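You operate a simulated robot arm through the tools that you are given. There is no shell and no other tool. Be economical: measure what you need, move in short steps, check, and stop when the job is done.

You run a simulated two-armed robot. Do the job below in one go: nothing can be reset, and whatever is moved stays where it is left.

TASK
Start the air conditioner: 20 C, the mode the room needs, vane high.

Only the result counts: the job must be done as asked and must still hold three seconds after the hand-in. Knocking over, shifting, dropping, spilling or breaking anything else fails it.

THE ROBOT
Two 7-joint arms with fingered hands on one trunk, on a base that drives. Base frame: it is fixed to the floor where the robot stands at the start and does not move with it; the origin is under the middle of the robot, x ahead of it, y to its left, z up. Units: mm, degrees, N and s.
The left shoulder is at the start at [20, 214, 1444], the right one opposite. With the tool pointing down near the work surface each hand reaches from about 120 to 580 mm from the robot's upright axis, wherever it stands, measured 20 degrees to its own side. Places, roughly: air conditioner switch [600, 300, 1100]; grade knob [600, -300, 1100]; heat knob [600, 0, 1100]; mode knob [600, 100, 1100]; vane switch [600, -100, 1100]. Payload 3.3 kg a hand.
Tool frame (each hand has its own): the origin (TCP) lies between the finger pads and is the grasp point; the fingertips stand 26 mm ahead of it; z points along the fingers, y is the line along which they close. The gripper opens to 132 mm. The gripper's body begins 73 mm behind the TCP. The gripper is a hand of 2 fingers: y runs from the thumb to the fingers, the wrist lies at [0, 0, -224] in the tool frame, and closing takes about 1.5 s.
Orientation is told as [roll, pitch, yaw] about the base's x, y, z axes, in that order, counted from this pose: with the fingers straight down and closing along the base's y, the tool's x points along the base's -x, its y along +y and its z along -z.

THE INTERFACE
- The arms move only by the tool move_arm. It takes "left_motion", "right_motion" or both (then of equal length, played together; a hand with none holds still); each is a list of rows, each a list of 2 entries, a list of its own where there are three numbers: the turn, a rotation vector about the base's x, y, z in degrees, then the shift along the base's x, y, z in mm. In form: [[[wx, wy, wz], [tx, ty, tz]], ...]. A call has 1 to 12 rows; each row is the pose to reach, as a shift and turn from the pose commanded when the call began. "left_grip" and "right_grip" are, for a hand that has rows, the gripper command, from -1 (shut) to 1 (fully open), values between in proportion, set as the call begins (left out, the last holds). A row lasts 0.2 s, in which the tool goes at most 50 mm and 8.6 degrees; a call with a longer step from one row to the next is refused whole, and so is a gripper value outside its range. A pose out of reach is approached as far as the arm can. The call stops where the force on the tool passes 40 N (or 10 N more than at its start, if that is more) or the arm is blocked; 0.2 s more then pass. Each finger travels about 153 mm/s and halts on what it meets, pressing with about 23 N; the grip force reading is that of the motor and also rises with nothing between the fingers. The clock runs only during rows and for 0.2 s after the last one: add rows that repeat a pose to give the fingers time. The reply holds the time, the measured pose of the TCP, the force on the tool along the base axes, the opening and the grip force, in the units named above and with some noise, with the torque about the TCP (base axes, N m) and any sound that the robot's microphone picked up.
- Cameras (640 x 400 px; columns grow to the right, rows downward): "scene" is now at [92.2, -5.4, 1604.1]; the picture's right is [-0.07, -1.00, 0.00], its down [-0.68, 0.05, -0.73] and it looks along [0.73, -0.05, -0.68] (base axes); focal length 247 px, centre (320, 200). "left" rides on the left gripper at [-66, -3, -99] in its tool frame; the picture's right is [0.04, -1.00, 0.00], its down [0.83, 0.03, -0.55] and it looks along [0.55, 0.02, 0.83] (tool axes); focal length 261 px, centre (320, 200). "right" rides on the right gripper at [66, -3, -99] in its tool frame; the picture's right is [0.04, 1.00, 0.00], its down [-0.83, 0.03, -0.55] and it looks along [-0.55, 0.02, 0.83] (tool axes); focal length 261 px, centre (320, 200). There is no depth. A picture from a camera that has moved, and an enlarged one, comes with that camera's place and axes in the base frame and with its lens.
- capture(camera): a new picture of that camera. It takes no simulated time.
- slide_trunk(by): slides the trunk up (or, below 0, down) by that many mm; the arms and the scene camera ride with it, the base frame stays. It gives what a move gives, with no picture.
- drive_base(legs): drives the robot by 1 to 6 legs, each [ahead, left, turn to the left] in mm, mm and degrees, along the robot's own axes; the way and the turn of a leg run together, so that a leg with both is an arc; at most 1500 mm and 180 degrees a leg. The arms and the cameras ride along, it lands a little off, and it stops where it bumps. It gives what a move gives.
- curl_fingers(finger1, thumb_bend, hand): sets how far each is bent, from 0 (flat) to 100 (curled in); at 30 the hand is open as for a grip, at 70 the pads meet at the TCP. One left out holds its place. A second passes; each finger stops where it meets its share of the squeeze, and holds until it gets a number again. A gripper value or a shape takes the hand back. It gives what a move gives, with no picture; readings hold the bend of each and the force on the fingers (four entries, about 0 where the hand has none), thumb and palm.
- grasp_type(shape, hand): the hand has 2 fingers and takes this shape, open, in about a second: jaw (thumb against the fingers, like two jaws); tri (thumb and two fingers); tip (a fingertip pinch); poke (one finger out to press); point (the index stretched); flat (the hand flat); cup (the hand cupped); fist (a fist). The gripper value then closes the fingers along that shape, each until it touches; the sizes above hold for jaw. It gives what a move gives, with no picture.
- head_to(pan, tilt): turns the head with the scene camera to pan (to the left, within 86 degrees either way) and tilt (down, from -29 to 69), counted from straight ahead of the robot. It gives what a move gives.
- inspect(camera, box): a new picture of the part [left, top, right, bottom] of that camera's present view, enlarged. It takes no simulated time.
- finish_job(): hands the job in; it is judged then, once.

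Go step by step. Nothing tells you exact positions but the pictures and the camera data: compare them with the known pose of the tool, close in by small moves and look again before you grip or let go. The budget is 120 turns and 92 pictures, counting those below and the enlarged ones. Unless the task says otherwise, let go and move clear before handing in, and close with one line.

The tools are called after "Request:" by a JSON object that holds its "op" and its "data". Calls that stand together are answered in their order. move_arm: Moves the arms, as the interface text tells. Its arguments: {"type":"object","properties":{"left_motion":{"type":"array"},"left_grip":{"type":"number"},"right_motion":{"type":"array"},"right_grip":{"type":"number"}},"required":[]} The other tools are called the same way: slide_trunk (by) slides the trunk up or down; grasp_type (shape, hand) gives the hand a shape; curl_fingers (finger1, thumb_bend, hand) moves the fingers one by one; drive_base (legs) drives the base; head_to (pan, tilt) turns the head that bears the scene camera; capture (camera) takes a picture; inspect (camera, box) takes an enlarged picture of a part of a camera's view; finish_job () hands the job in.

At the start:

```text
time_s: 0.0
left_ee_pos: [422.6, 213.1, 1296.3]
left_tcp_rot: [0.0, 0.0, 0.0]
left_force: [0.5, 0.3, 0.8]
left_wrist_torque: [0.03, 0.0, -0.05]
left_opening: 132.0
left_grip_force: 0.0
left_shape: jaw
left_bend: [30.0, 30.0]
left_finger forces: [0.1, 0.1, 0.0, 0.0, 0.0, 0.0]
right_ee_pos: [383.3, -138.1, 1351.6]
right_tcp_rot: [0.0, 0.0, -0.1]
right_force: [-0.1, -0.6, 0.4]
right_wrist_torque: [0.01, -0.01, 0.02]
right_opening: 131.9
right_grip_force: 0.1
right_shape: jaw
right_bend: [30.0, 30.0]
right_finger forces: [0.1, 0.0, 0.0, 0.0, 0.0, 0.1]
trunk travel left (down, up): [-725.0, 36.0]
robot x, y, heading: [1.1, -1.3, 0.0]
head pan, tilt: [-4.3, 43.1]
```

scene: 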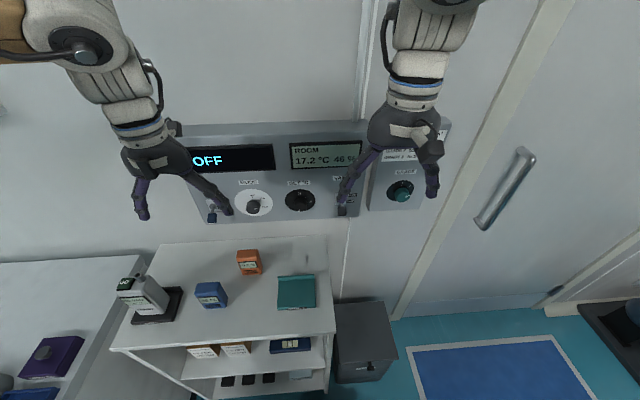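
right: 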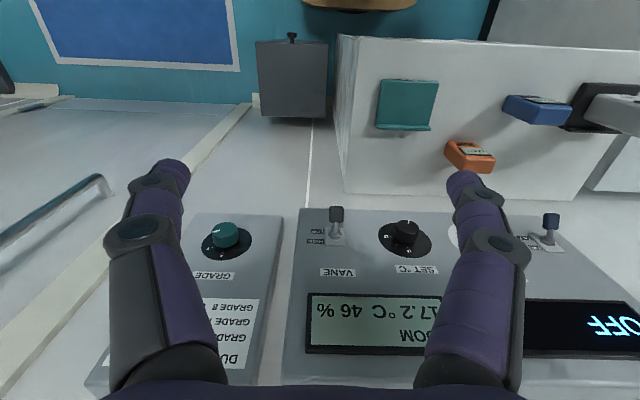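
left: 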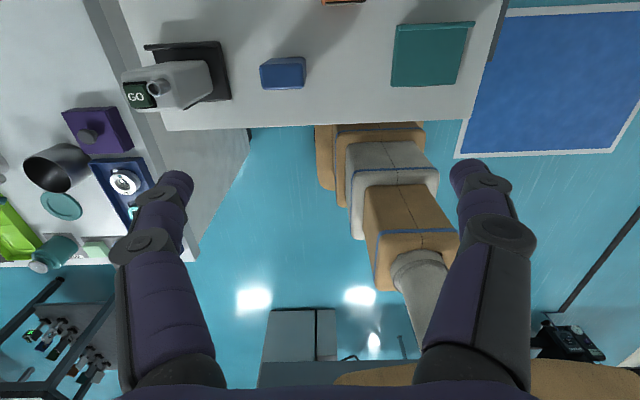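

The wall panel shows OFF, room 17.2 °C and 46 %, so the mode is probably heat. I'll enlarge the panel to read the labels.

Request:
{"op": "inspect", "data": {"camera": "scene", "box": [180, 110, 370, 230]}}

Request:
{"op": "inspect", "data": {"camera": "right", "box": [280, 190, 640, 400]}}

Request:
{"op": "inspect", "data": {"camera": "right", "box": [180, 200, 300, 400]}}

```text
3.33 times, centred on (275, 170) of scene
camera zoom: at [92.2, -5.4, 1604.1], right [-0.07, -1.0, 0.0], down [-0.68, 0.05, -0.73], along [0.73, -0.05, -0.68], focal length 825 px, centre (470, 300)
```

zoom: 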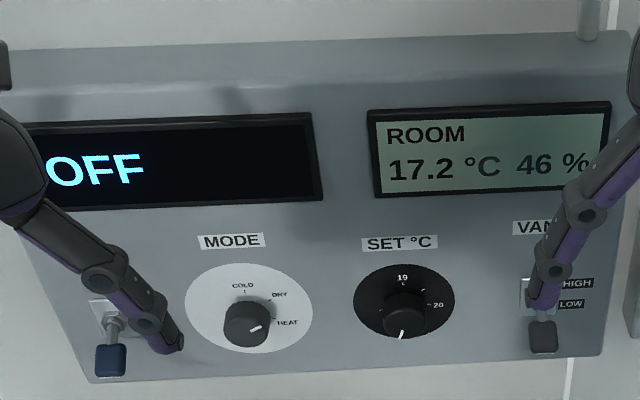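

```text
1.78 times, centred on (460, 295) of right
camera zoom: at [319.1, -140.6, 1450.2], right [-0.04, 1.0, 0.0], down [0.83, 0.03, 0.55], along [0.55, 0.02, -0.83], focal length 463 px, centre (71, 31)
```

zoom: 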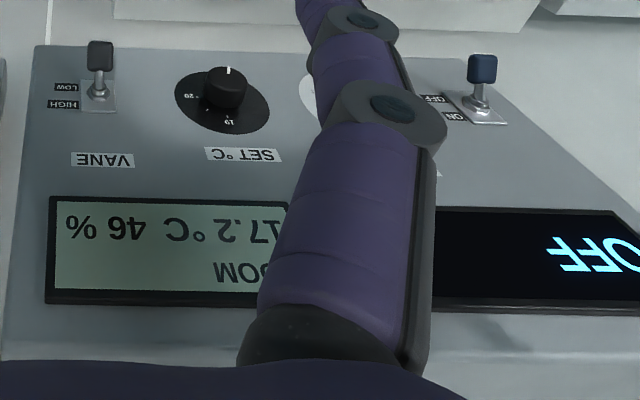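

```text
2.00 times, centred on (240, 300) of right
camera zoom: at [319.1, -140.6, 1450.2], right [-0.04, 1.0, 0.0], down [0.83, 0.03, 0.55], along [0.55, 0.02, -0.83], focal length 521 px, centre (480, 0)
```

zoom: 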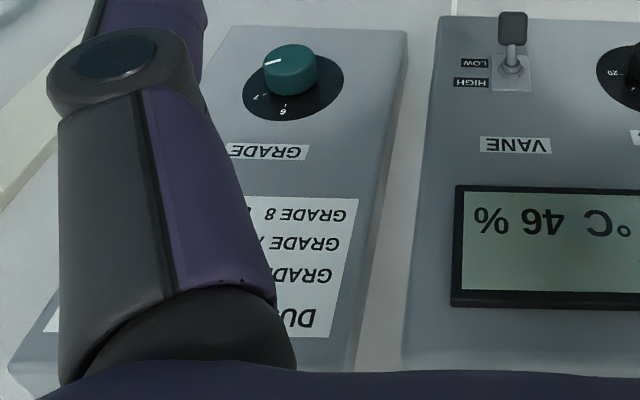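

The levers are toggles pointing down, and the knobs face roughly away from the wall. I'll back off a little to get the arms out of the view and see the panel from another place.

Request:
{"op": "drive_base", "data": {"legs": [[-200, 0, 0]]}}

Request:
{"op": "capture", "data": {"camera": "scene"}}

```text
time_s: 1.6
left_ee_pos: [221.5, 211.9, 1295.9]
left_tcp_rot: [0.1, 0.0, -0.1]
left_force: [0.9, 0.9, -0.1]
left_wrist_torque: [-0.02, -0.02, 0.07]
left_opening: 131.8
left_grip_force: 0.0
left_shape: jaw
left_bend: [30.0, 30.0]
left_finger forces: [0.0, 0.0, 0.0, 0.0, 0.0, 0.1]
right_ee_pos: [182.5, -138.4, 1350.6]
right_tcp_rot: [-0.1, 0.0, -0.2]
right_force: [0.7, -0.4, -0.6]
right_wrist_torque: [-0.01, -0.04, 0.03]
right_opening: 132.1
right_grip_force: 0.1
right_shape: jaw
right_bend: [30.0, 30.0]
right_finger forces: [0.1, 0.1, 0.1, 0.0, 0.0, 0.1]
trunk travel left (down, up): [-725.0, 36.0]
robot x, y, heading: [-201.6, 2.4, -0.0]
head pan, tilt: [-4.3, 43.1]
```

```text
85 pictures are left
camera scene: at [-110.1, -5.4, 1604.1], right [-0.08, -1.0, 0.0], down [-0.68, 0.05, -0.73], along [0.73, -0.06, -0.68], focal length 247 px, centre (320, 200)
```

scene: 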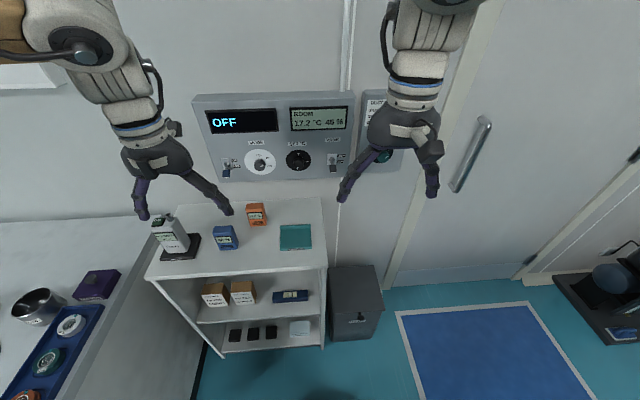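

Triangulation puts the mode knob near [558, 136, 1160]. I'll pitch the right hand so its camera looks level at the panel.

Request:
{"op": "move_arm", "data": {"right_motion": [[[0, -8, 0], [10, 0, -20]], [[0, -16, 0], [20, 15, -40]], [[0, -24, 0], [30, 30, -60]], [[0, -32, 0], [40, 45, -80]], [[0, -40, 0], [50, 60, -100]], [[0, -48, 0], [60, 75, -120]], [[0, -56, 0], [70, 90, -140]]]}}

Request:
{"op": "capture", "data": {"camera": "right"}}

```text
time_s: 3.2
left_ee_pos: [222.0, 213.3, 1294.9]
left_tcp_rot: [-0.1, 0.0, -0.2]
left_force: [-1.0, 0.2, 0.4]
left_wrist_torque: [0.02, -0.01, -0.04]
left_opening: 132.0
left_grip_force: 0.1
left_shape: jaw
left_bend: [30.0, 30.0]
left_finger forces: [0.0, 0.0, 0.0, 0.1, 0.0, 0.0]
right_ee_pos: [252.7, -46.4, 1212.5]
right_tcp_rot: [0.3, -56.1, -0.4]
right_force: [-0.6, -0.3, -0.2]
right_wrist_torque: [-0.02, -0.02, -0.03]
right_opening: 132.0
right_grip_force: 0.0
right_shape: jaw
right_bend: [30.0, 30.0]
right_finger forces: [0.1, 0.0, 0.0, 0.1, 0.0, 0.1]
trunk travel left (down, up): [-725.0, 36.0]
robot x, y, heading: [-200.5, -2.3, -0.5]
head pan, tilt: [-4.3, 43.1]
```

```text
84 pictures are left
camera right: at [133.9, -49.1, 1213.9], right [-0.02, 1.0, -0.03], down [0.01, 0.03, 1.0], along [1.0, 0.02, -0.01], focal length 261 px, centre (320, 200)
```

right: 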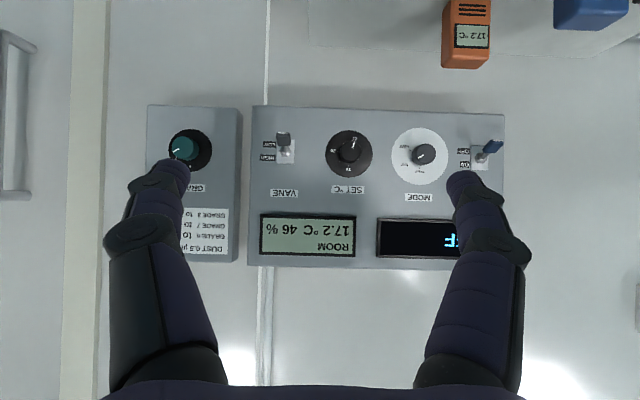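

This is a level, frontal view, upside down. I'll enlarge the panel and the sign.

Request:
{"op": "inspect", "data": {"camera": "right", "box": [310, 110, 510, 230]}}

Request:
{"op": "inspect", "data": {"camera": "right", "box": [140, 110, 310, 270]}}

Request:
{"op": "inspect", "data": {"camera": "scene", "box": [180, 80, 380, 200]}}

```text
3.20 times, centred on (410, 170) of right
camera zoom: at [133.9, -49.1, 1213.9], right [-0.02, 1.0, -0.03], down [0.01, 0.03, 1.0], along [1.0, 0.02, -0.01], focal length 834 px, centre (32, 296)
```

zoom: 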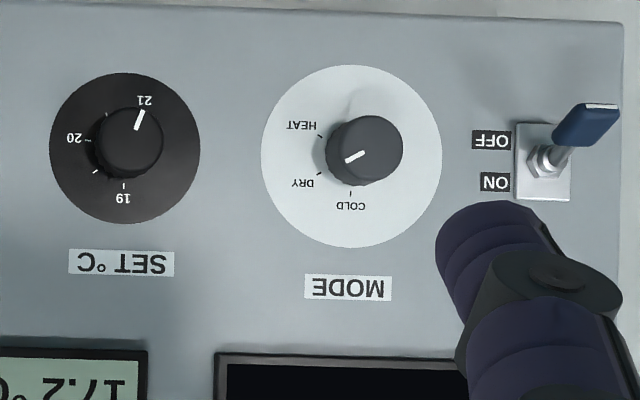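

```text
2.50 times, centred on (225, 190) of right
camera zoom: at [133.9, -49.1, 1213.9], right [-0.02, 1.0, -0.03], down [0.01, 0.03, 1.0], along [1.0, 0.02, -0.01], focal length 652 px, centre (558, 225)
```

zoom: 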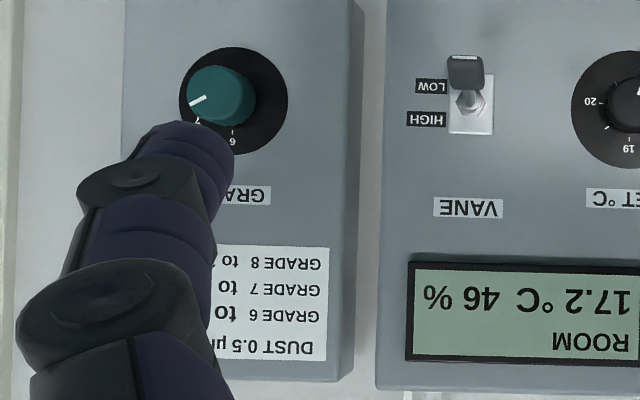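

```text
3.20 times, centred on (280, 140) of scene
camera zoom: at [-109.5, -3.7, 1604.1], right [-0.08, -1.0, 0.0], down [-0.68, 0.05, -0.73], along [0.73, -0.06, -0.68], focal length 792 px, centre (448, 392)
```

zoom: 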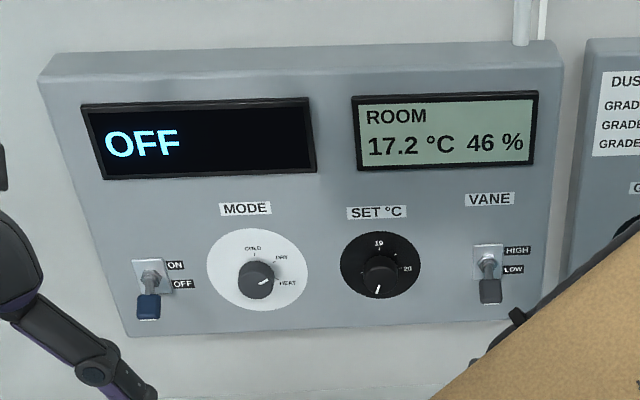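

Mode now reads DRY (ticks: COLD 0°, DRY 60°, HEAT 120° clockwise from up) and must go to HEAT. Set points at 21 and must go to 20, about 100° counter-clockwise. Both levers are down. The panel face is at x≈617, with mode at y≈144, set at y≈12, the main switch at y≈258 and vane at y≈-107, all at z≈1121. I'll point both hands forward.

Request:
{"op": "move_arm", "data": {"left_motion": [[[0, -8.3, 0], [14, 0, -10]], [[0, -16.6, 0], [28, 0, -20]], [[0, -24.9, 0], [42, 0, -30]], [[0, -33.2, 0], [56, 0, -40]], [[0, -41.5, 0], [70, 0, -50]], [[0, -49.8, 0], [84, 0, -60]], [[0, -58.1, 0], [98, 0, -70]], [[0, -66.4, 0], [112, 0, -80]], [[0, -74.7, 0], [126, 0, -90]], [[0, -83, 0], [140, 0, -100]], [[0, -90, 0], [150, 0, -116]]], "right_motion": [[[0, -4, 0], [10, 0, -5]], [[0, -8, 0], [20, 0, -10]], [[0, -12, 0], [30, 0, -15]], [[0, -16, 0], [40, 0, -20]], [[0, -20, 0], [50, 0, -25]], [[0, -24, 0], [60, 0, -30]], [[0, -28, 0], [70, 0, -35]], [[0, -32, 0], [80, 0, -40]], [[0, -34, 0], [90, 0, -45]], [[0, -34, 0], [100, 0, -50]], [[0, -34, 0], [100, 0, -50]]]}}

Request:
{"op": "capture", "data": {"camera": "left"}}

Request:
{"op": "capture", "data": {"camera": "scene"}}

```text
time_s: 5.6
left_ee_pos: [356.8, 208.5, 1185.5]
left_tcp_rot: [125.3, -89.8, -125.3]
left_force: [0.3, -0.2, 0.0]
left_wrist_torque: [-0.01, -0.02, -0.02]
left_opening: 131.8
left_grip_force: 0.0
left_shape: jaw
left_bend: [30.0, 30.0]
left_finger forces: [0.0, 0.0, 0.0, 0.0, 0.0, 0.0]
left hand out of reach, approached as far as the arm can: row 10, 11
right_ee_pos: [352.2, -47.2, 1160.5]
right_tcp_rot: [75.4, -89.8, -75.4]
right_force: [-0.6, 0.8, 0.0]
right_wrist_torque: [-0.03, 0.04, 0.0]
right_opening: 132.0
right_grip_force: 0.0
right_shape: jaw
right_bend: [30.0, 30.0]
right_finger forces: [0.0, 0.0, 0.0, 0.1, 0.0, 0.1]
right hand out of reach, approached as far as the arm can: row 3, 4, 5, 6, 7
trunk travel left (down, up): [-725.0, 36.0]
robot x, y, heading: [-200.8, 5.1, -0.2]
head pan, tilt: [-4.3, 43.1]
```

```text
80 pictures are left
camera left: at [258.9, 206.9, 1250.7], right [0.0, -1.0, -0.04], down [-0.55, 0.04, -0.83], along [0.83, 0.02, -0.55], focal length 261 px, centre (320, 200)
```

left: 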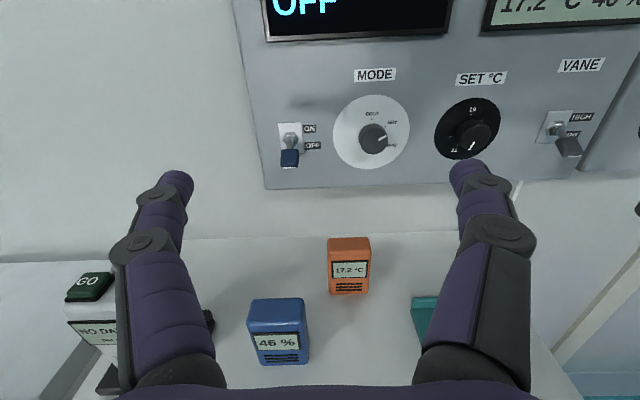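

```text
79 pictures are left
camera scene: at [-108.5, -4.0, 1604.0], right [-0.08, -1.0, 0.0], down [-0.68, 0.05, -0.73], along [0.73, -0.06, -0.68], focal length 247 px, centre (320, 200)
```

scene: 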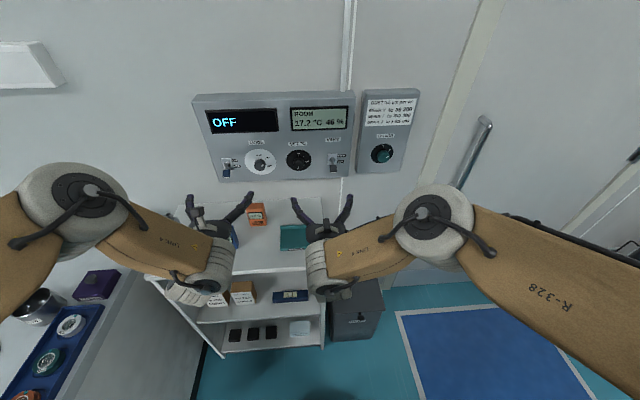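

The meters on the shelf agree (17.2 °C, 46 %), so heat is right. I'll drive forward 120 mm so the arms have room.

Request:
{"op": "drive_base", "data": {"legs": [[120, 0, 0]]}}

Request:
{"op": "capture", "data": {"camera": "left"}}

Request:
{"op": "capture", "data": {"camera": "right"}}

```text
time_s: 6.8
left_ee_pos: [478.7, 210.2, 1185.1]
left_tcp_rot: [76.9, -89.8, -76.9]
left_force: [-0.2, -0.2, 0.0]
left_wrist_torque: [0.04, -0.02, -0.01]
left_opening: 131.9
left_grip_force: 0.0
left_shape: jaw
left_bend: [30.0, 30.0]
left_finger forces: [0.0, 0.0, 0.0, 0.0, 0.1, 0.1]
right_ee_pos: [474.5, -49.5, 1161.2]
right_tcp_rot: [67.4, -89.8, -67.4]
right_force: [0.0, 0.3, -0.2]
right_wrist_torque: [0.0, -0.03, 0.03]
right_opening: 131.8
right_grip_force: 0.1
right_shape: jaw
right_bend: [30.0, 30.0]
right_finger forces: [0.0, 0.0, 0.0, 0.0, 0.0, 0.1]
trunk travel left (down, up): [-725.0, 36.0]
robot x, y, heading: [-80.1, -2.5, -0.4]
head pan, tilt: [-4.3, 43.1]
```

```text
78 pictures are left
camera left: at [380.6, 205.9, 1250.9], right [0.0, -1.0, -0.04], down [-0.55, 0.04, -0.83], along [0.83, 0.02, -0.55], focal length 261 px, centre (320, 200)
```

left: 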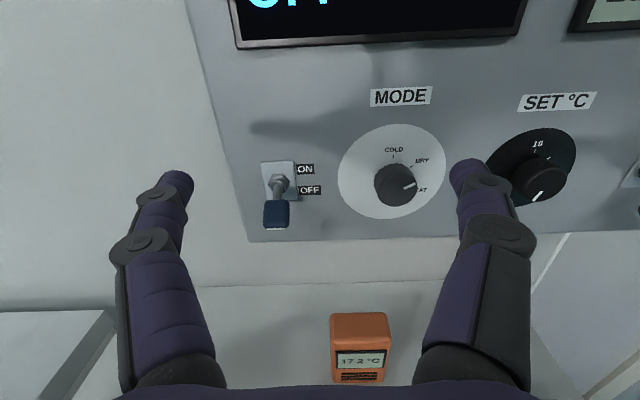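

```text
77 pictures are left
camera right: at [375.6, -52.0, 1095.7], right [0.0, 1.0, -0.04], down [-0.55, 0.03, 0.83], along [0.83, 0.02, 0.55], focal length 261 px, centre (320, 200)
```

right: 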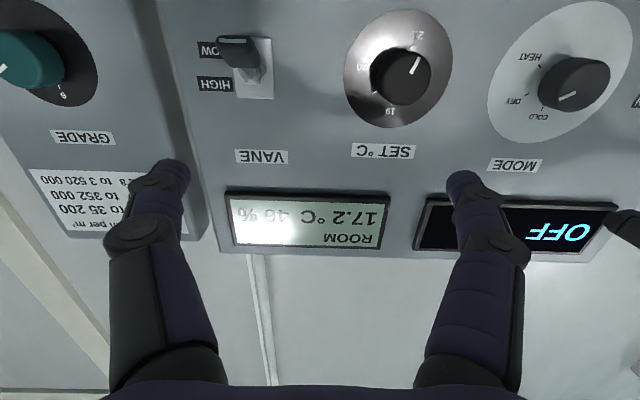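

I'll bring the left hand in front of the mode knob with the fingers half open, then look.

Request:
{"op": "move_arm", "data": {"left_motion": [[[0, 0, 0], [0, -30, -25]], [[0, 0, 0], [0, -60, -50]], [[0, 0, 0], [20, -69, -62]], [[0, 0, 0], [45, -69, -62]], [[0, 0, 0], [45, -69, -62]]], "left_grip": 0.1}}

Request:
{"op": "capture", "data": {"camera": "left"}}

Request:
{"op": "capture", "data": {"camera": "scene"}}

```text
time_s: 8.0
left_ee_pos: [491.3, 151.0, 1092.2]
left_tcp_rot: [-8.8, -83.7, 14.3]
left_force: [0.4, -0.2, 0.3]
left_wrist_torque: [0.03, -0.03, 0.01]
left_opening: 72.6
left_grip_force: 0.0
left_shape: jaw
left_bend: [72.0, 70.0]
left_finger forces: [0.0, 0.0, 0.0, 0.1, 0.1, 0.0]
left hand out of reach, approached as far as the arm can: row 2, 3, 4
right_ee_pos: [474.2, -48.8, 1161.0]
right_tcp_rot: [84.5, -89.7, -84.6]
right_force: [-0.1, 0.1, 0.1]
right_wrist_torque: [-0.01, 0.01, 0.05]
right_opening: 132.1
right_grip_force: 0.1
right_shape: jaw
right_bend: [30.0, 30.0]
right_finger forces: [0.0, 0.0, 0.1, 0.0, 0.0, 0.0]
trunk travel left (down, up): [-725.0, 36.0]
robot x, y, heading: [-81.9, -0.6, -0.2]
head pan, tilt: [-4.3, 43.1]
```

```text
76 pictures are left
camera left: at [402.7, 140.6, 1168.7], right [0.1, -1.0, -0.02], down [-0.64, -0.04, -0.77], along [0.76, 0.09, -0.64], focal length 261 px, centre (320, 200)
```

left: 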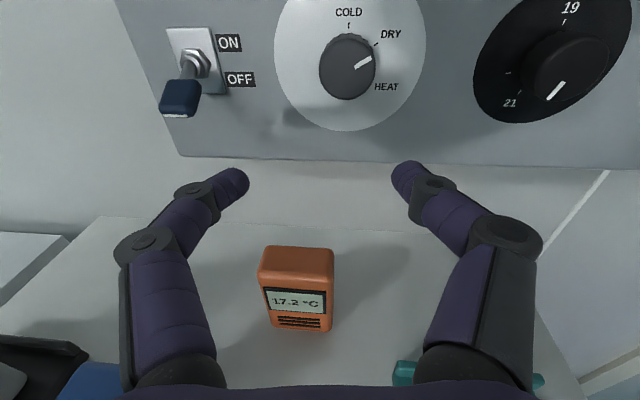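

```text
75 pictures are left
camera scene: at [11.3, -6.8, 1604.1], right [-0.08, -1.0, 0.0], down [-0.68, 0.05, -0.73], along [0.73, -0.06, -0.68], focal length 247 px, centre (320, 200)
```

scene: 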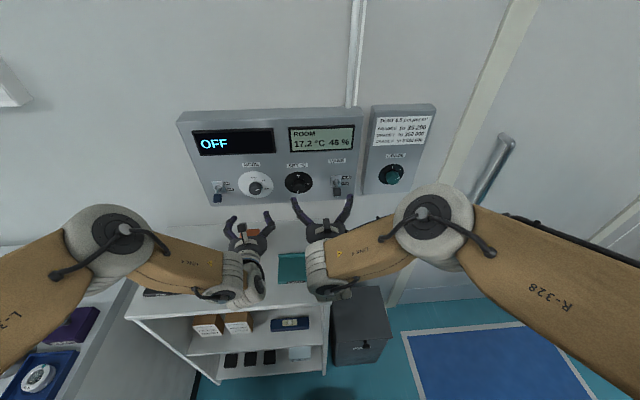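

The left arm hit a limit, probably because the shoulders are high. I'll raise both hands, then lower the trunk so the forward reach is more natural.

Request:
{"op": "move_arm", "data": {"left_motion": [[[0, 0, 0], [-10, 15, 40]], [[0, 0, 0], [-20, 30, 80]], [[0, 0, 0], [-30, 45, 110]], [[0, 0, 0], [-30, 60, 140]], [[0, 0, 0], [-30, 70, 170]]], "right_motion": [[[0, 0, 0], [0, -10, 35]], [[0, 0, 0], [0, -20, 70]], [[0, 0, 0], [0, -30, 100]], [[0, 0, 0], [0, -30, 130]], [[0, 0, 0], [0, -30, 150]]]}}

```text
time_s: 9.2
left_ee_pos: [491.8, 210.4, 1294.3]
left_tcp_rot: [86.6, -89.9, -86.6]
left_force: [-0.4, -0.1, -0.6]
left_wrist_torque: [-0.01, 0.01, 0.0]
left_opening: 72.7
left_grip_force: 0.1
left_shape: jaw
left_bend: [72.0, 70.0]
left_finger forces: [0.0, 0.1, 0.0, 0.0, 0.0, 0.0]
left hand out of reach, approached as far as the arm can: row 1, 2
right_ee_pos: [473.2, -79.0, 1312.1]
right_tcp_rot: [81.2, -89.8, -81.1]
right_force: [0.0, 0.5, 0.4]
right_wrist_torque: [-0.03, -0.02, -0.06]
right_opening: 132.0
right_grip_force: 0.0
right_shape: jaw
right_bend: [30.0, 30.0]
right_finger forces: [0.0, 0.0, 0.0, 0.0, 0.0, 0.0]
trunk travel left (down, up): [-725.0, 36.0]
robot x, y, heading: [-83.7, -1.9, -0.4]
head pan, tilt: [-4.3, 43.1]
```

Request:
{"op": "slide_trunk", "data": {"by": -170}}

Request:
{"op": "capture", "data": {"camera": "scene"}}

Request:
{"op": "capture", "data": {"camera": "left"}}

```text
time_s: 11.2
left_ee_pos: [492.0, 209.5, 1124.7]
left_tcp_rot: [95.0, -89.8, -95.1]
left_force: [0.6, 0.4, -0.7]
left_wrist_torque: [-0.05, 0.01, -0.01]
left_opening: 72.7
left_grip_force: 0.1
left_shape: jaw
left_bend: [72.0, 70.0]
left_finger forces: [0.0, 0.0, 0.1, 0.0, 0.0, 0.0]
right_ee_pos: [473.4, -78.8, 1141.7]
right_tcp_rot: [83.8, -89.8, -83.8]
right_force: [0.1, -0.4, 0.1]
right_wrist_torque: [-0.02, 0.0, -0.02]
right_opening: 131.8
right_grip_force: 0.0
right_shape: jaw
right_bend: [30.0, 30.0]
right_finger forces: [0.0, 0.0, 0.0, 0.0, 0.1, 0.0]
trunk travel left (down, up): [-555.0, 206.0]
robot x, y, heading: [-79.8, 3.2, -0.1]
head pan, tilt: [-4.3, 43.1]
```

```text
74 pictures are left
camera scene: at [14.9, -5.9, 1434.1], right [-0.08, -1.0, 0.0], down [-0.68, 0.05, -0.73], along [0.73, -0.06, -0.68], focal length 247 px, centre (320, 200)
```

scene: 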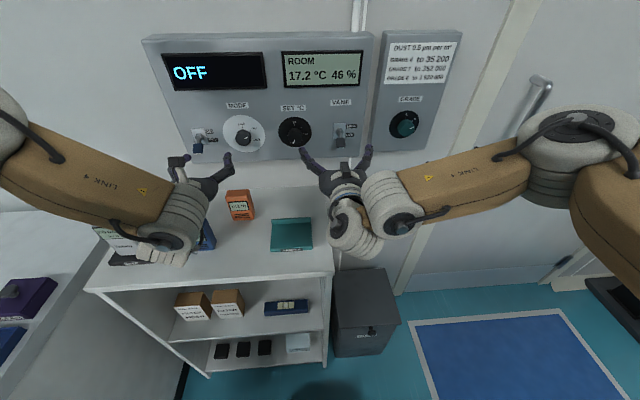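

```text
73 pictures are left
camera left: at [394.7, 207.1, 1189.4], right [0.0, -1.0, -0.04], down [-0.55, 0.04, -0.83], along [0.83, 0.02, -0.55], focal length 261 px, centre (320, 200)
```

left: 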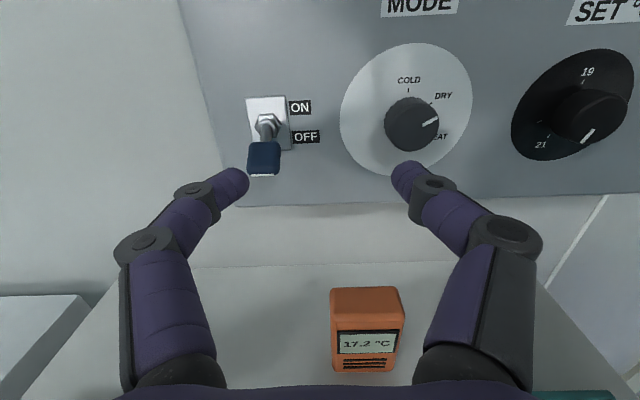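

Request:
{"op": "move_arm", "data": {"left_motion": [[[0, 0, 0], [0, -25, 0]], [[0, 0, 0], [0, -50, 0]], [[0, 0, 0], [10, -70, 0]], [[0, 0, 0], [30, -70, 0]], [[0, 0, 0], [50, -70, 0]], [[0, 0, 0], [50, -70, 0]]], "left_grip": 0.1}}

Request:
{"op": "capture", "data": {"camera": "left"}}

Request:
{"op": "capture", "data": {"camera": "scene"}}

```text
time_s: 12.6
left_ee_pos: [543.5, 139.9, 1123.3]
left_tcp_rot: [95.1, -89.8, -95.2]
left_force: [0.3, 0.4, 0.3]
left_wrist_torque: [-0.04, -0.01, 0.0]
left_opening: 72.9
left_grip_force: 0.1
left_shape: jaw
left_bend: [72.0, 70.0]
left_finger forces: [0.0, 0.0, 0.0, 0.0, 0.0, 0.0]
right_ee_pos: [473.4, -79.1, 1141.6]
right_tcp_rot: [78.8, -89.8, -79.1]
right_force: [1.1, 0.0, -0.6]
right_wrist_torque: [0.0, 0.0, 0.0]
right_opening: 131.9
right_grip_force: 0.0
right_shape: jaw
right_bend: [30.0, 30.0]
right_finger forces: [0.0, 0.0, 0.0, 0.0, 0.1, 0.1]
trunk travel left (down, up): [-555.0, 206.0]
robot x, y, heading: [-79.0, 2.5, -0.2]
head pan, tilt: [-4.3, 43.1]
```

```text
72 pictures are left
camera left: at [445.6, 136.5, 1188.7], right [0.0, -1.0, -0.04], down [-0.55, 0.04, -0.83], along [0.83, 0.02, -0.55], focal length 261 px, centre (320, 200)
```

left: 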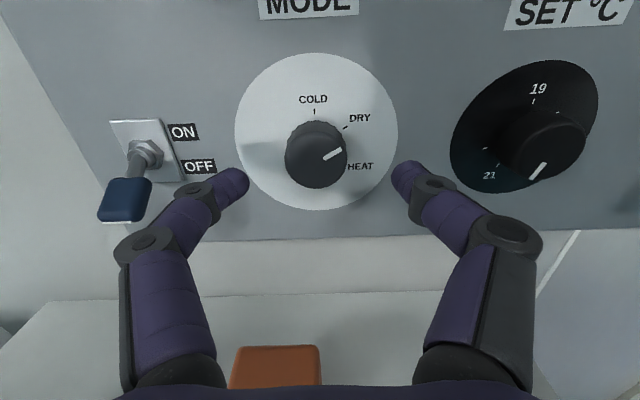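

```text
71 pictures are left
camera scene: at [14.8, -6.1, 1434.0], right [-0.08, -1.0, 0.0], down [-0.68, 0.05, -0.73], along [0.73, -0.06, -0.68], focal length 247 px, centre (320, 200)
```

scene: 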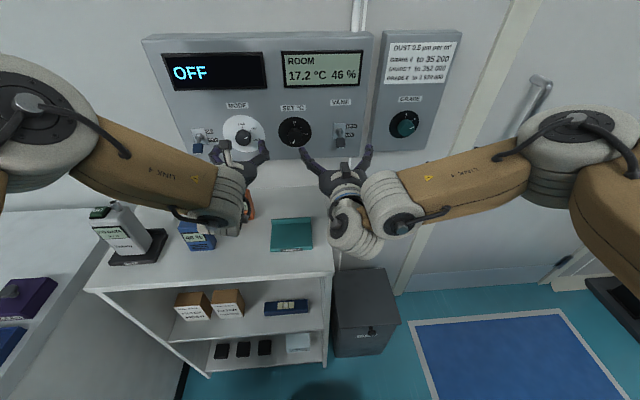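

The hand is aligned with the mode knob (y≈141, z≈1123). I'll advance slowly.

Request:
{"op": "move_arm", "data": {"left_motion": [[[0, 0, 0], [12, 1, 0]], [[0, 0, 0], [24, 1, 0]], [[0, 0, 0], [30, 1, 0]], [[0, 0, 0], [36, 1, 0]], [[0, 0, 0], [36, 1, 0]]]}}

Request:
{"op": "capture", "data": {"camera": "left"}}

```text
time_s: 13.8
left_ee_pos: [577.2, 140.8, 1124.1]
left_tcp_rot: [85.9, -89.9, -85.9]
left_force: [0.6, 0.4, -0.8]
left_wrist_torque: [0.0, 0.03, -0.02]
left_opening: 72.9
left_grip_force: 0.2
left_shape: jaw
left_bend: [72.0, 70.0]
left_finger forces: [0.0, 0.0, 0.1, 0.0, 0.0, 0.0]
right_ee_pos: [473.5, -78.7, 1140.9]
right_tcp_rot: [77.1, -89.8, -77.2]
right_force: [-0.3, -0.2, 0.0]
right_wrist_torque: [0.0, -0.03, 0.01]
right_opening: 132.0
right_grip_force: 0.0
right_shape: jaw
right_bend: [30.0, 30.0]
right_finger forces: [0.0, 0.0, 0.0, 0.0, 0.0, 0.0]
trunk travel left (down, up): [-555.0, 206.0]
robot x, y, heading: [-80.8, 0.4, -0.1]
head pan, tilt: [-4.3, 43.1]
```

```text
70 pictures are left
camera left: at [480.2, 138.2, 1188.8], right [0.0, -1.0, -0.04], down [-0.55, 0.04, -0.83], along [0.83, 0.02, -0.55], focal length 261 px, centre (320, 200)
```

left: 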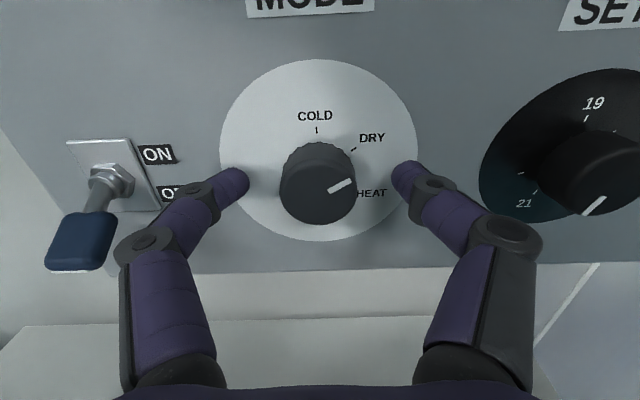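

Request:
{"op": "move_arm", "data": {"left_motion": [[[0, 0, 0], [3, 0, -1]], [[0, 0, 0], [5, 0, -1]], [[0, 0, 0], [5, 0, -1]]]}}

Request:
{"op": "move_arm", "data": {"left_motion": [[[0, 0, 0], [0, 0, 0]], [[0, 0, 0], [0, 0, 0]], [[0, 0, 0], [0, 0, 0]], [[0, 0, 0], [0, 0, 0]], [[0, 0, 0], [0, 0, 0]]], "left_grip": -1}}

Request:
{"op": "capture", "data": {"camera": "left"}}

```text
time_s: 14.6
left_ee_pos: [581.2, 140.7, 1122.8]
left_tcp_rot: [79.0, -89.8, -79.2]
left_force: [-19.0, 0.1, -3.1]
left_wrist_torque: [-0.1, 0.06, 0.29]
left_opening: 72.2
left_grip_force: 0.1
left_shape: jaw
left_bend: [73.0, 70.0]
left_finger forces: [14.0, 0.0, 0.1, 0.0, 6.0, 0.0]
right_ee_pos: [471.7, -79.7, 1142.3]
right_tcp_rot: [110.3, -89.8, -110.3]
right_force: [0.3, 0.2, 0.2]
right_wrist_torque: [0.02, -0.02, 0.02]
right_opening: 131.7
right_grip_force: 0.0
right_shape: jaw
right_bend: [30.0, 30.0]
right_finger forces: [0.0, 0.0, 0.0, 0.0, 0.0, 0.0]
trunk travel left (down, up): [-555.0, 206.0]
robot x, y, heading: [-82.9, -0.5, 0.1]
head pan, tilt: [-4.3, 43.1]
```

```text
time_s: 15.8
left_ee_pos: [581.5, 140.2, 1125.1]
left_tcp_rot: [140.7, -89.7, -140.7]
left_force: [-14.5, 0.6, 6.4]
left_wrist_torque: [-0.06, -0.1, -0.1]
left_opening: 36.8
left_grip_force: 22.6
left_shape: jaw
left_bend: [76.0, 72.0]
left_finger forces: [23.9, 0.0, 0.0, 0.1, 27.0, 0.0]
right_ee_pos: [470.9, -79.0, 1143.0]
right_tcp_rot: [110.0, -89.8, -110.1]
right_force: [0.4, -0.4, 0.0]
right_wrist_torque: [0.03, 0.03, 0.01]
right_opening: 132.1
right_grip_force: 0.0
right_shape: jaw
right_bend: [30.0, 30.0]
right_finger forces: [0.1, 0.0, 0.0, 0.0, 0.0, 0.0]
trunk travel left (down, up): [-555.0, 206.0]
robot x, y, heading: [-82.4, -0.8, -0.3]
head pan, tilt: [-4.3, 43.1]
```

```text
69 pictures are left
camera left: at [483.0, 137.8, 1190.3], right [0.0, -1.0, -0.04], down [-0.55, 0.04, -0.83], along [0.84, 0.02, -0.55], focal length 261 px, centre (320, 200)
```

left: 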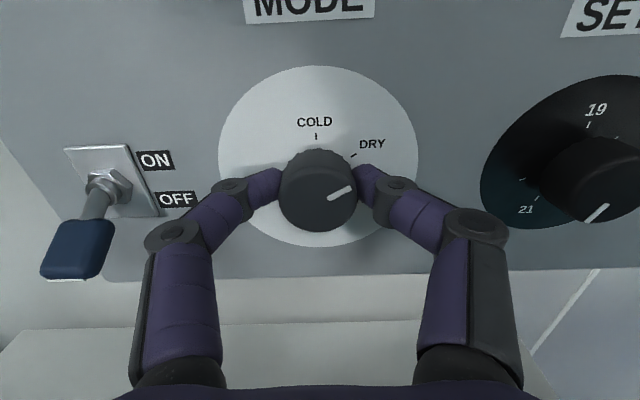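

The knob is gripped. I'll turn it +60° about x, clockwise as seen, easing back 2 mm from the panel.

Request:
{"op": "move_arm", "data": {"left_motion": [[[0, 0, 0], [-3, 0, 0]], [[8, 0, 0], [-3, 0, 0]], [[16, 0, 0], [-3, 0, 0]], [[24, 0, 0], [-3, 0, 0]], [[32, 0, 0], [-3, 0, 0]], [[40, 0, 0], [-3, 0, 0]], [[48, 0, 0], [-3, 0, 0]], [[54, 0, 0], [-3, 0, 0]], [[60, 0, 0], [-3, 0, 0]], [[60, 0, 0], [-3, 0, 0]]]}}

Request:
{"op": "capture", "data": {"camera": "left"}}

Request:
{"op": "inspect", "data": {"camera": "scene", "box": [140, 30, 380, 180]}}

```text
time_s: 18.0
left_ee_pos: [579.7, 140.6, 1122.9]
left_tcp_rot: [90.1, -29.7, -90.1]
left_force: [0.8, -1.5, 9.0]
left_wrist_torque: [0.0, -0.27, 0.06]
left_opening: 33.5
left_grip_force: 22.4
left_shape: jaw
left_bend: [74.0, 72.0]
left_finger forces: [25.3, 0.0, 0.0, 0.0, 16.1, 0.0]
right_ee_pos: [472.2, -79.9, 1142.0]
right_tcp_rot: [88.7, -89.8, -88.7]
right_force: [-1.3, 0.3, -0.1]
right_wrist_torque: [0.03, -0.01, 0.03]
right_opening: 132.2
right_grip_force: 0.1
right_shape: jaw
right_bend: [30.0, 30.0]
right_finger forces: [0.0, 0.1, 0.1, 0.1, 0.0, 0.1]
trunk travel left (down, up): [-555.0, 206.0]
robot x, y, heading: [-77.7, 2.3, -0.1]
head pan, tilt: [-4.3, 43.1]
```

```text
68 pictures are left
camera left: at [482.1, 82.5, 1153.1], right [0.0, -0.46, -0.89], down [-0.55, 0.74, -0.38], along [0.83, 0.49, -0.25], focal length 261 px, centre (320, 200)
```

left: 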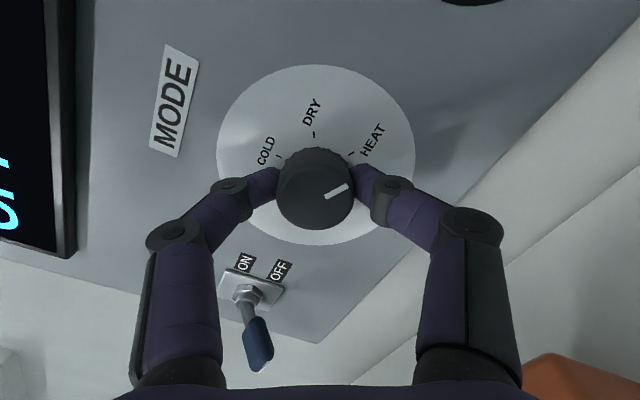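

```text
2.67 times, centred on (260, 105) of scene
camera zoom: at [13.9, -6.4, 1434.1], right [-0.08, -1.0, 0.0], down [-0.68, 0.05, -0.73], along [0.73, -0.06, -0.68], focal length 660 px, centre (480, 453)
```

zoom: 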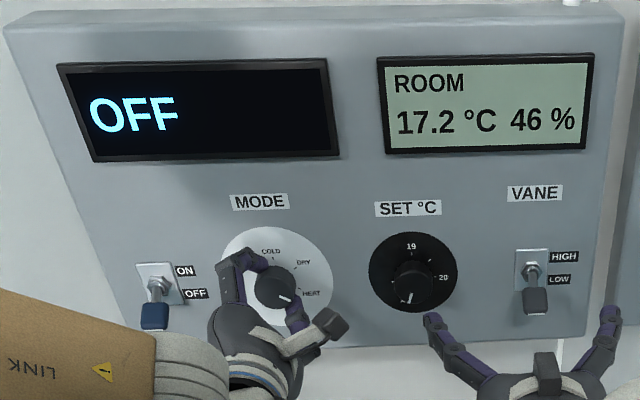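

The pointer followed the hand and now relates to HEAT as it did to DRY. I'll release, back straight off and un-roll.

Request:
{"op": "move_arm", "data": {"left_motion": [[[0, 0, 0], [0, 0, 0]], [[0, 0, 0], [0, 0, 0]], [[0, 0, 0], [0, 0, 0]], [[0, 0, 0], [-15, 0, 0]], [[0, 0, 0], [-40, 0, 0]], [[0, 0, 0], [-70, 0, 0]]], "left_grip": 0.1}}

Request:
{"op": "move_arm", "data": {"left_motion": [[[-8, 0, 0], [0, 0, 0]], [[-16, 0, 0], [0, 0, 0]], [[-24, 0, 0], [0, 0, 0]], [[-32, 0, 0], [0, 10, 0]], [[-40, 0, 0], [0, 20, 0]], [[-48, 0, 0], [0, 30, 0]], [[-54, 0, 0], [-10, 40, 0]], [[-60, 0, 0], [-20, 50, 0]], [[-60, 0, 0], [-20, 60, 0]]]}}

Request:
{"op": "inspect", "data": {"camera": "left", "box": [220, 0, 640, 240]}}

Request:
{"op": "capture", "data": {"camera": "right"}}

```text
time_s: 19.4
left_ee_pos: [510.8, 142.1, 1121.5]
left_tcp_rot: [90.1, -29.8, -90.1]
left_force: [-0.1, -0.1, -0.4]
left_wrist_torque: [-0.01, 0.0, 0.01]
left_opening: 72.1
left_grip_force: 0.0
left_shape: jaw
left_bend: [72.0, 70.0]
left_finger forces: [0.1, 0.0, 0.0, 0.1, 0.0, 0.0]
right_ee_pos: [474.9, -78.3, 1141.9]
right_tcp_rot: [77.3, -89.8, -77.4]
right_force: [-0.8, 0.1, -0.4]
right_wrist_torque: [0.01, 0.04, 0.01]
right_opening: 132.0
right_grip_force: 0.1
right_shape: jaw
right_bend: [30.0, 30.0]
right_finger forces: [0.1, 0.1, 0.1, 0.1, 0.0, 0.0]
trunk travel left (down, up): [-555.0, 206.0]
robot x, y, heading: [-80.8, 3.0, -0.3]
head pan, tilt: [-4.3, 43.1]
```

```text
time_s: 21.4
left_ee_pos: [491.1, 199.9, 1123.0]
left_tcp_rot: [94.2, -89.9, -94.1]
left_force: [0.5, 0.0, -0.4]
left_wrist_torque: [-0.01, 0.0, -0.01]
left_opening: 72.0
left_grip_force: 0.0
left_shape: jaw
left_bend: [72.0, 70.0]
left_finger forces: [0.0, 0.1, 0.1, 0.1, 0.0, 0.0]
right_ee_pos: [473.5, -78.6, 1141.1]
right_tcp_rot: [76.5, -89.9, -76.6]
right_force: [-0.7, 0.5, 0.0]
right_wrist_torque: [-0.01, 0.0, -0.02]
right_opening: 131.8
right_grip_force: 0.0
right_shape: jaw
right_bend: [30.0, 30.0]
right_finger forces: [0.0, 0.1, 0.1, 0.1, 0.2, 0.0]
trunk travel left (down, up): [-555.0, 206.0]
robot x, y, heading: [-84.7, -2.7, -0.2]
head pan, tilt: [-4.3, 43.1]
```

```text
1.52 times, centred on (430, 120) of left
camera zoom: at [392.7, 197.6, 1189.1], right [0.0, -1.0, -0.04], down [-0.55, 0.04, -0.83], along [0.83, 0.02, -0.55], focal length 397 px, centre (152, 322)
```

zoom: 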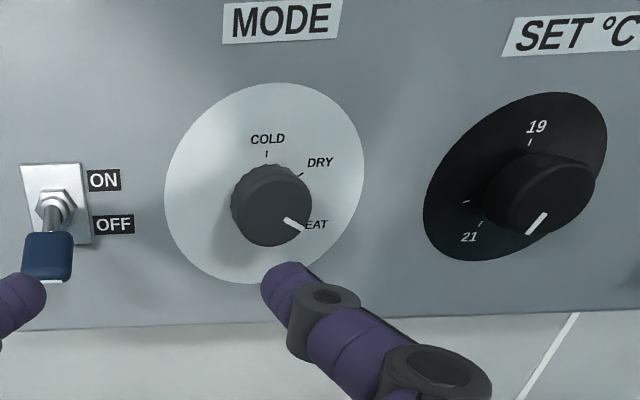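

```text
65 pictures are left
camera right: at [374.9, -82.0, 1076.0], right [0.0, 1.0, -0.04], down [-0.55, 0.03, 0.83], along [0.83, 0.02, 0.55], focal length 261 px, centre (320, 200)
```

right: 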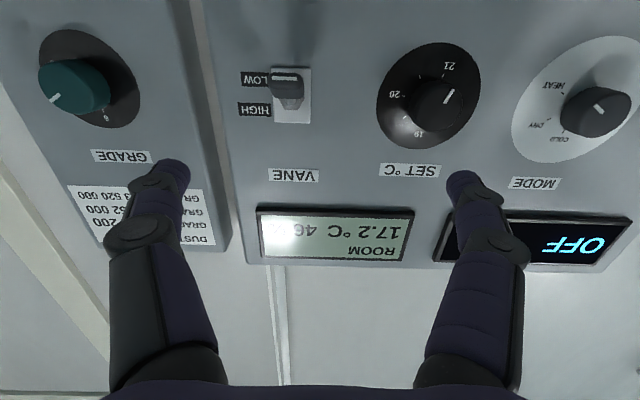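

Mode is on HEAT. Next the right hand goes in front of the set knob.

Request:
{"op": "move_arm", "data": {"right_motion": [[[0, 0, 0], [0, 30, -10]], [[0, 0, 0], [0, 60, -19]], [[0, 0, 0], [10, 91, -19]], [[0, 0, 0], [35, 91, -19]], [[0, 0, 0], [50, 91, -19]], [[0, 0, 0], [50, 91, -19]]], "right_grip": 0.1}}

Request:
{"op": "capture", "data": {"camera": "right"}}

Request:
{"op": "inspect", "data": {"camera": "right", "box": [220, 10, 420, 150]}}

```text
time_s: 22.8
left_ee_pos: [491.4, 199.9, 1122.8]
left_tcp_rot: [89.4, -89.9, -89.4]
left_force: [0.2, 0.9, 0.4]
left_wrist_torque: [0.0, 0.01, -0.02]
left_opening: 72.3
left_grip_force: 0.1
left_shape: jaw
left_bend: [72.0, 70.0]
left_finger forces: [0.1, 0.1, 0.0, 0.0, 0.0, 0.0]
right_ee_pos: [524.4, 12.3, 1122.3]
right_tcp_rot: [77.1, -89.8, -77.1]
right_force: [0.6, 0.6, 0.4]
right_wrist_torque: [0.04, -0.01, 0.01]
right_opening: 72.9
right_grip_force: 0.1
right_shape: jaw
right_bend: [72.0, 70.0]
right_finger forces: [0.0, 0.1, 0.0, 0.1, 0.0, 0.1]
trunk travel left (down, up): [-555.0, 206.0]
robot x, y, heading: [-80.8, 3.0, -0.2]
head pan, tilt: [-4.3, 43.1]
```

```text
64 pictures are left
camera right: at [425.9, 8.6, 1057.5], right [0.0, 1.0, -0.04], down [-0.55, 0.03, 0.83], along [0.83, 0.02, 0.55], focal length 261 px, centre (320, 200)
```

right: 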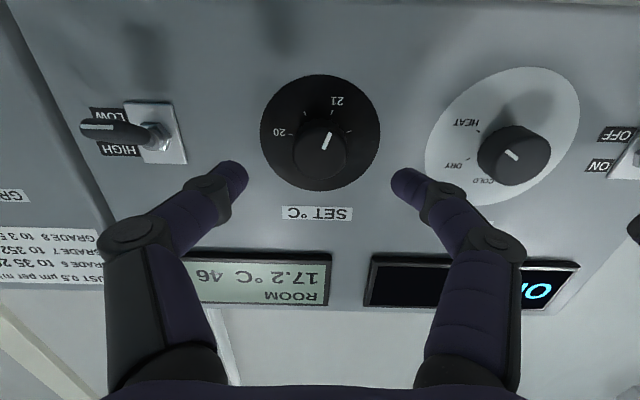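

```text
2.86 times, centred on (320, 80) of right
camera zoom: at [425.9, 8.6, 1057.5], right [0.0, 1.0, -0.04], down [-0.55, 0.03, 0.83], along [0.83, 0.02, 0.55], focal length 745 px, centre (320, 543)
```

zoom: 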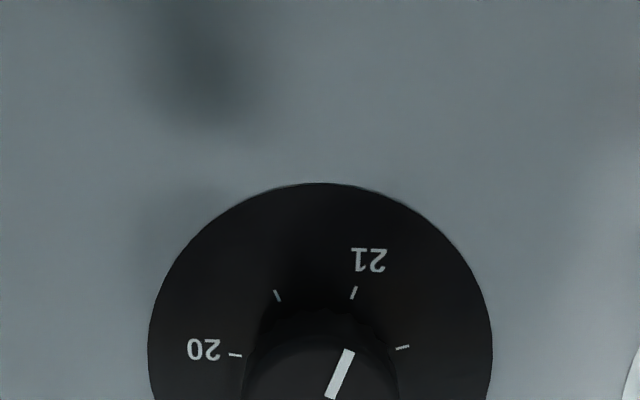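

Ticks are 50° apart (20 at 100°, 21 at 200°). I'll pre-roll the right hand +50°, approach, grip, then turn -100°.

Request:
{"op": "move_arm", "data": {"right_motion": [[[8.4, 0, 0], [0, 0, 0]], [[16.8, 0, 0], [0, 0, 2]], [[25, 0, 0], [0, 0, 2]], [[33.4, 0, 0], [0, 0, 2]], [[41.8, 0, 0], [0, 0, 2]], [[50, 0, 0], [10, 0, 2]], [[50, 0, 0], [25, 0, 2]], [[50, 0, 0], [40, 0, 2]], [[50, 0, 0], [52, 0, 2]], [[50, 0, 0], [52, 0, 2]]]}}

Request:
{"op": "capture", "data": {"camera": "right"}}

Request:
{"op": "inspect", "data": {"camera": "left", "box": [320, 0, 640, 200]}}

```text
time_s: 25.0
left_ee_pos: [491.3, 200.3, 1123.4]
left_tcp_rot: [88.9, -89.8, -89.0]
left_force: [-0.4, 0.7, 0.4]
left_wrist_torque: [0.03, 0.01, 0.01]
left_opening: 72.1
left_grip_force: 0.1
left_shape: jaw
left_bend: [72.0, 70.0]
left_finger forces: [0.0, 0.0, 0.0, 0.1, 0.0, 0.1]
right_ee_pos: [576.8, 12.3, 1124.7]
right_tcp_rot: [90.0, -39.9, -89.9]
right_force: [0.1, 0.2, -0.6]
right_wrist_torque: [0.03, -0.01, 0.0]
right_opening: 73.1
right_grip_force: 0.1
right_shape: jaw
right_bend: [72.0, 70.0]
right_finger forces: [0.0, 0.0, 0.1, 0.1, 0.0, 0.0]
trunk travel left (down, up): [-555.0, 206.0]
robot x, y, heading: [-84.3, 1.2, -0.2]
head pan, tilt: [-4.3, 43.1]
```

```text
62 pictures are left
camera right: at [478.1, 59.9, 1080.6], right [0.0, 0.67, 0.74], down [-0.55, -0.62, 0.56], along [0.83, -0.41, 0.37], focal length 261 px, centre (320, 200)
```

right: 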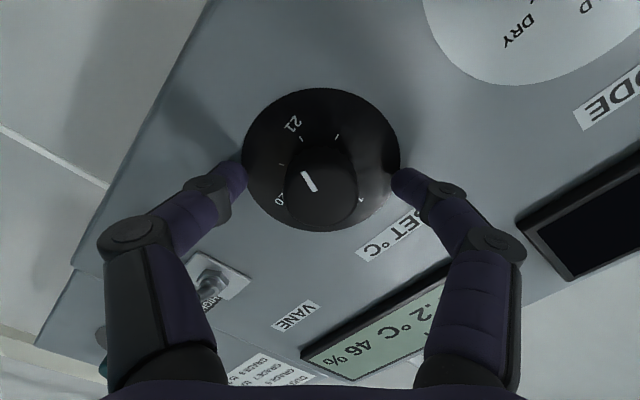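

```text
2.00 times, centred on (480, 100) of left
camera zoom: at [392.7, 197.4, 1189.0], right [0.0, -1.0, -0.04], down [-0.55, 0.04, -0.83], along [0.83, 0.02, -0.55], focal length 521 px, centre (0, 400)
```

zoom: 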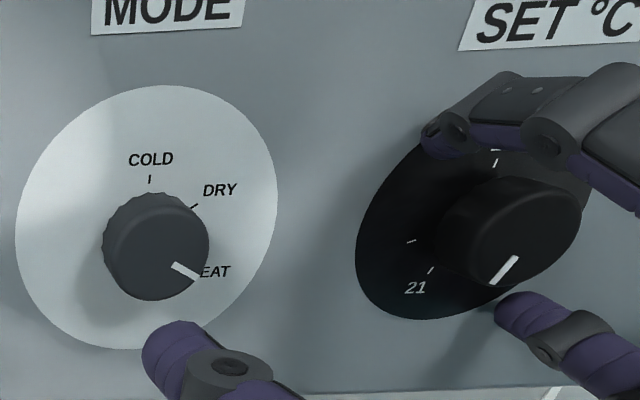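

Alignment is good. I'll move 2 mm closer and close the fingers.

Request:
{"op": "move_arm", "data": {"right_motion": [[[0, 0, 0], [2, -1, 0]], [[0, 0, 0], [2, -1, 0]], [[0, 0, 0], [2, -1, 0]], [[0, 0, 0], [2, -1, 0]], [[0, 0, 0], [2, -1, 0]], [[0, 0, 0], [2, -1, 0]]], "right_grip": -1}}

Request:
{"op": "capture", "data": {"camera": "right"}}

```text
time_s: 26.4
left_ee_pos: [491.7, 200.7, 1124.5]
left_tcp_rot: [87.3, -89.7, -87.4]
left_force: [-0.3, 0.1, -0.6]
left_wrist_torque: [0.01, 0.01, 0.01]
left_opening: 72.1
left_grip_force: 0.0
left_shape: jaw
left_bend: [72.0, 70.0]
left_finger forces: [0.0, 0.1, 0.1, 0.1, 0.1, 0.0]
right_ee_pos: [576.7, 10.7, 1124.5]
right_tcp_rot: [90.0, -39.8, -89.9]
right_force: [-0.7, 1.0, -1.5]
right_wrist_torque: [0.0, 0.04, 0.02]
right_opening: 29.6
right_grip_force: 23.2
right_shape: jaw
right_bend: [73.0, 70.0]
right_finger forces: [20.7, 0.0, 0.1, 0.1, 21.4, 0.1]
trunk travel left (down, up): [-555.0, 206.0]
robot x, y, heading: [-81.2, -3.7, -0.2]
head pan, tilt: [-4.3, 43.1]
```

```text
60 pictures are left
camera right: at [479.8, 59.2, 1080.1], right [0.0, 0.67, 0.74], down [-0.55, -0.62, 0.56], along [0.83, -0.41, 0.37], focal length 261 px, centre (320, 200)
```

right: 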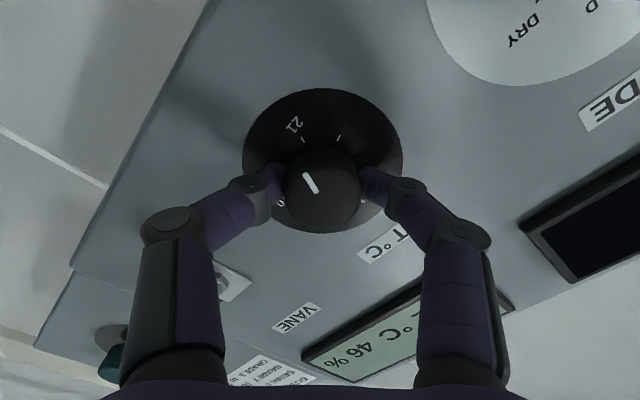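

Request:
{"op": "move_arm", "data": {"right_motion": [[[-8.4, 0, 0], [0, 0, 0]], [[-16.8, 0, 0], [0, 0, 0]], [[-25.2, 0, 0], [0, 0, 0]], [[-33.6, 0, 0], [0, 0, 0]], [[-42, 0, 0], [0, 0, 0]], [[-50.4, 0, 0], [0, 0, 0]], [[-58.8, 0, 0], [0, 0, 0]], [[-67.2, 0, 0], [0, 0, 0]], [[-75.6, 0, 0], [0, 0, 0]], [[-84, 0, 0], [0, 0, 0]], [[-92, 0, 0], [0, 0, 0]], [[-100, 0, 0], [0, 0, 0]]]}}

Request:
{"op": "capture", "data": {"camera": "right"}}

```text
time_s: 29.0
left_ee_pos: [492.2, 199.1, 1123.4]
left_tcp_rot: [84.4, -89.8, -84.5]
left_force: [-1.0, -0.2, 0.5]
left_wrist_torque: [-0.05, -0.03, 0.03]
left_opening: 71.8
left_grip_force: 0.1
left_shape: jaw
left_bend: [72.0, 70.0]
left_finger forces: [0.1, 0.0, 0.0, 0.0, 0.0, 0.0]
right_ee_pos: [578.1, 10.7, 1123.3]
right_tcp_rot: [-90.0, -40.2, 89.9]
right_force: [7.0, -0.5, 6.4]
right_wrist_torque: [0.03, -0.18, -0.03]
right_opening: 28.7
right_grip_force: 22.2
right_shape: jaw
right_bend: [73.0, 70.0]
right_finger forces: [19.4, 0.0, 0.0, 0.0, 25.0, 0.1]
trunk travel left (down, up): [-555.0, 206.0]
robot x, y, heading: [-80.1, -0.6, -0.3]
head pan, tilt: [-4.3, 43.1]
```

```text
59 pictures are left
camera right: at [479.0, -41.4, 1084.6], right [0.0, 0.61, -0.79], down [-0.55, 0.66, 0.51], along [0.83, 0.44, 0.34], focal length 261 px, centre (320, 200)
```

right: 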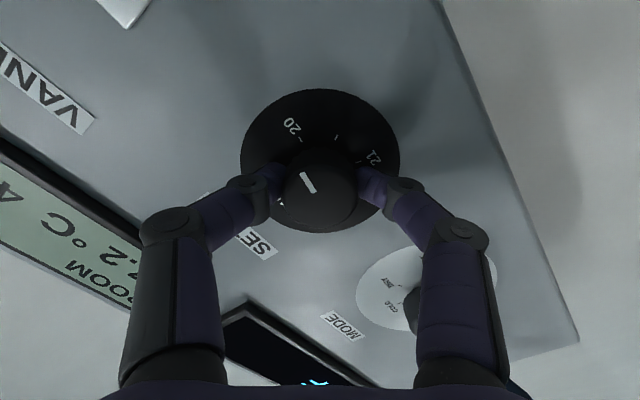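

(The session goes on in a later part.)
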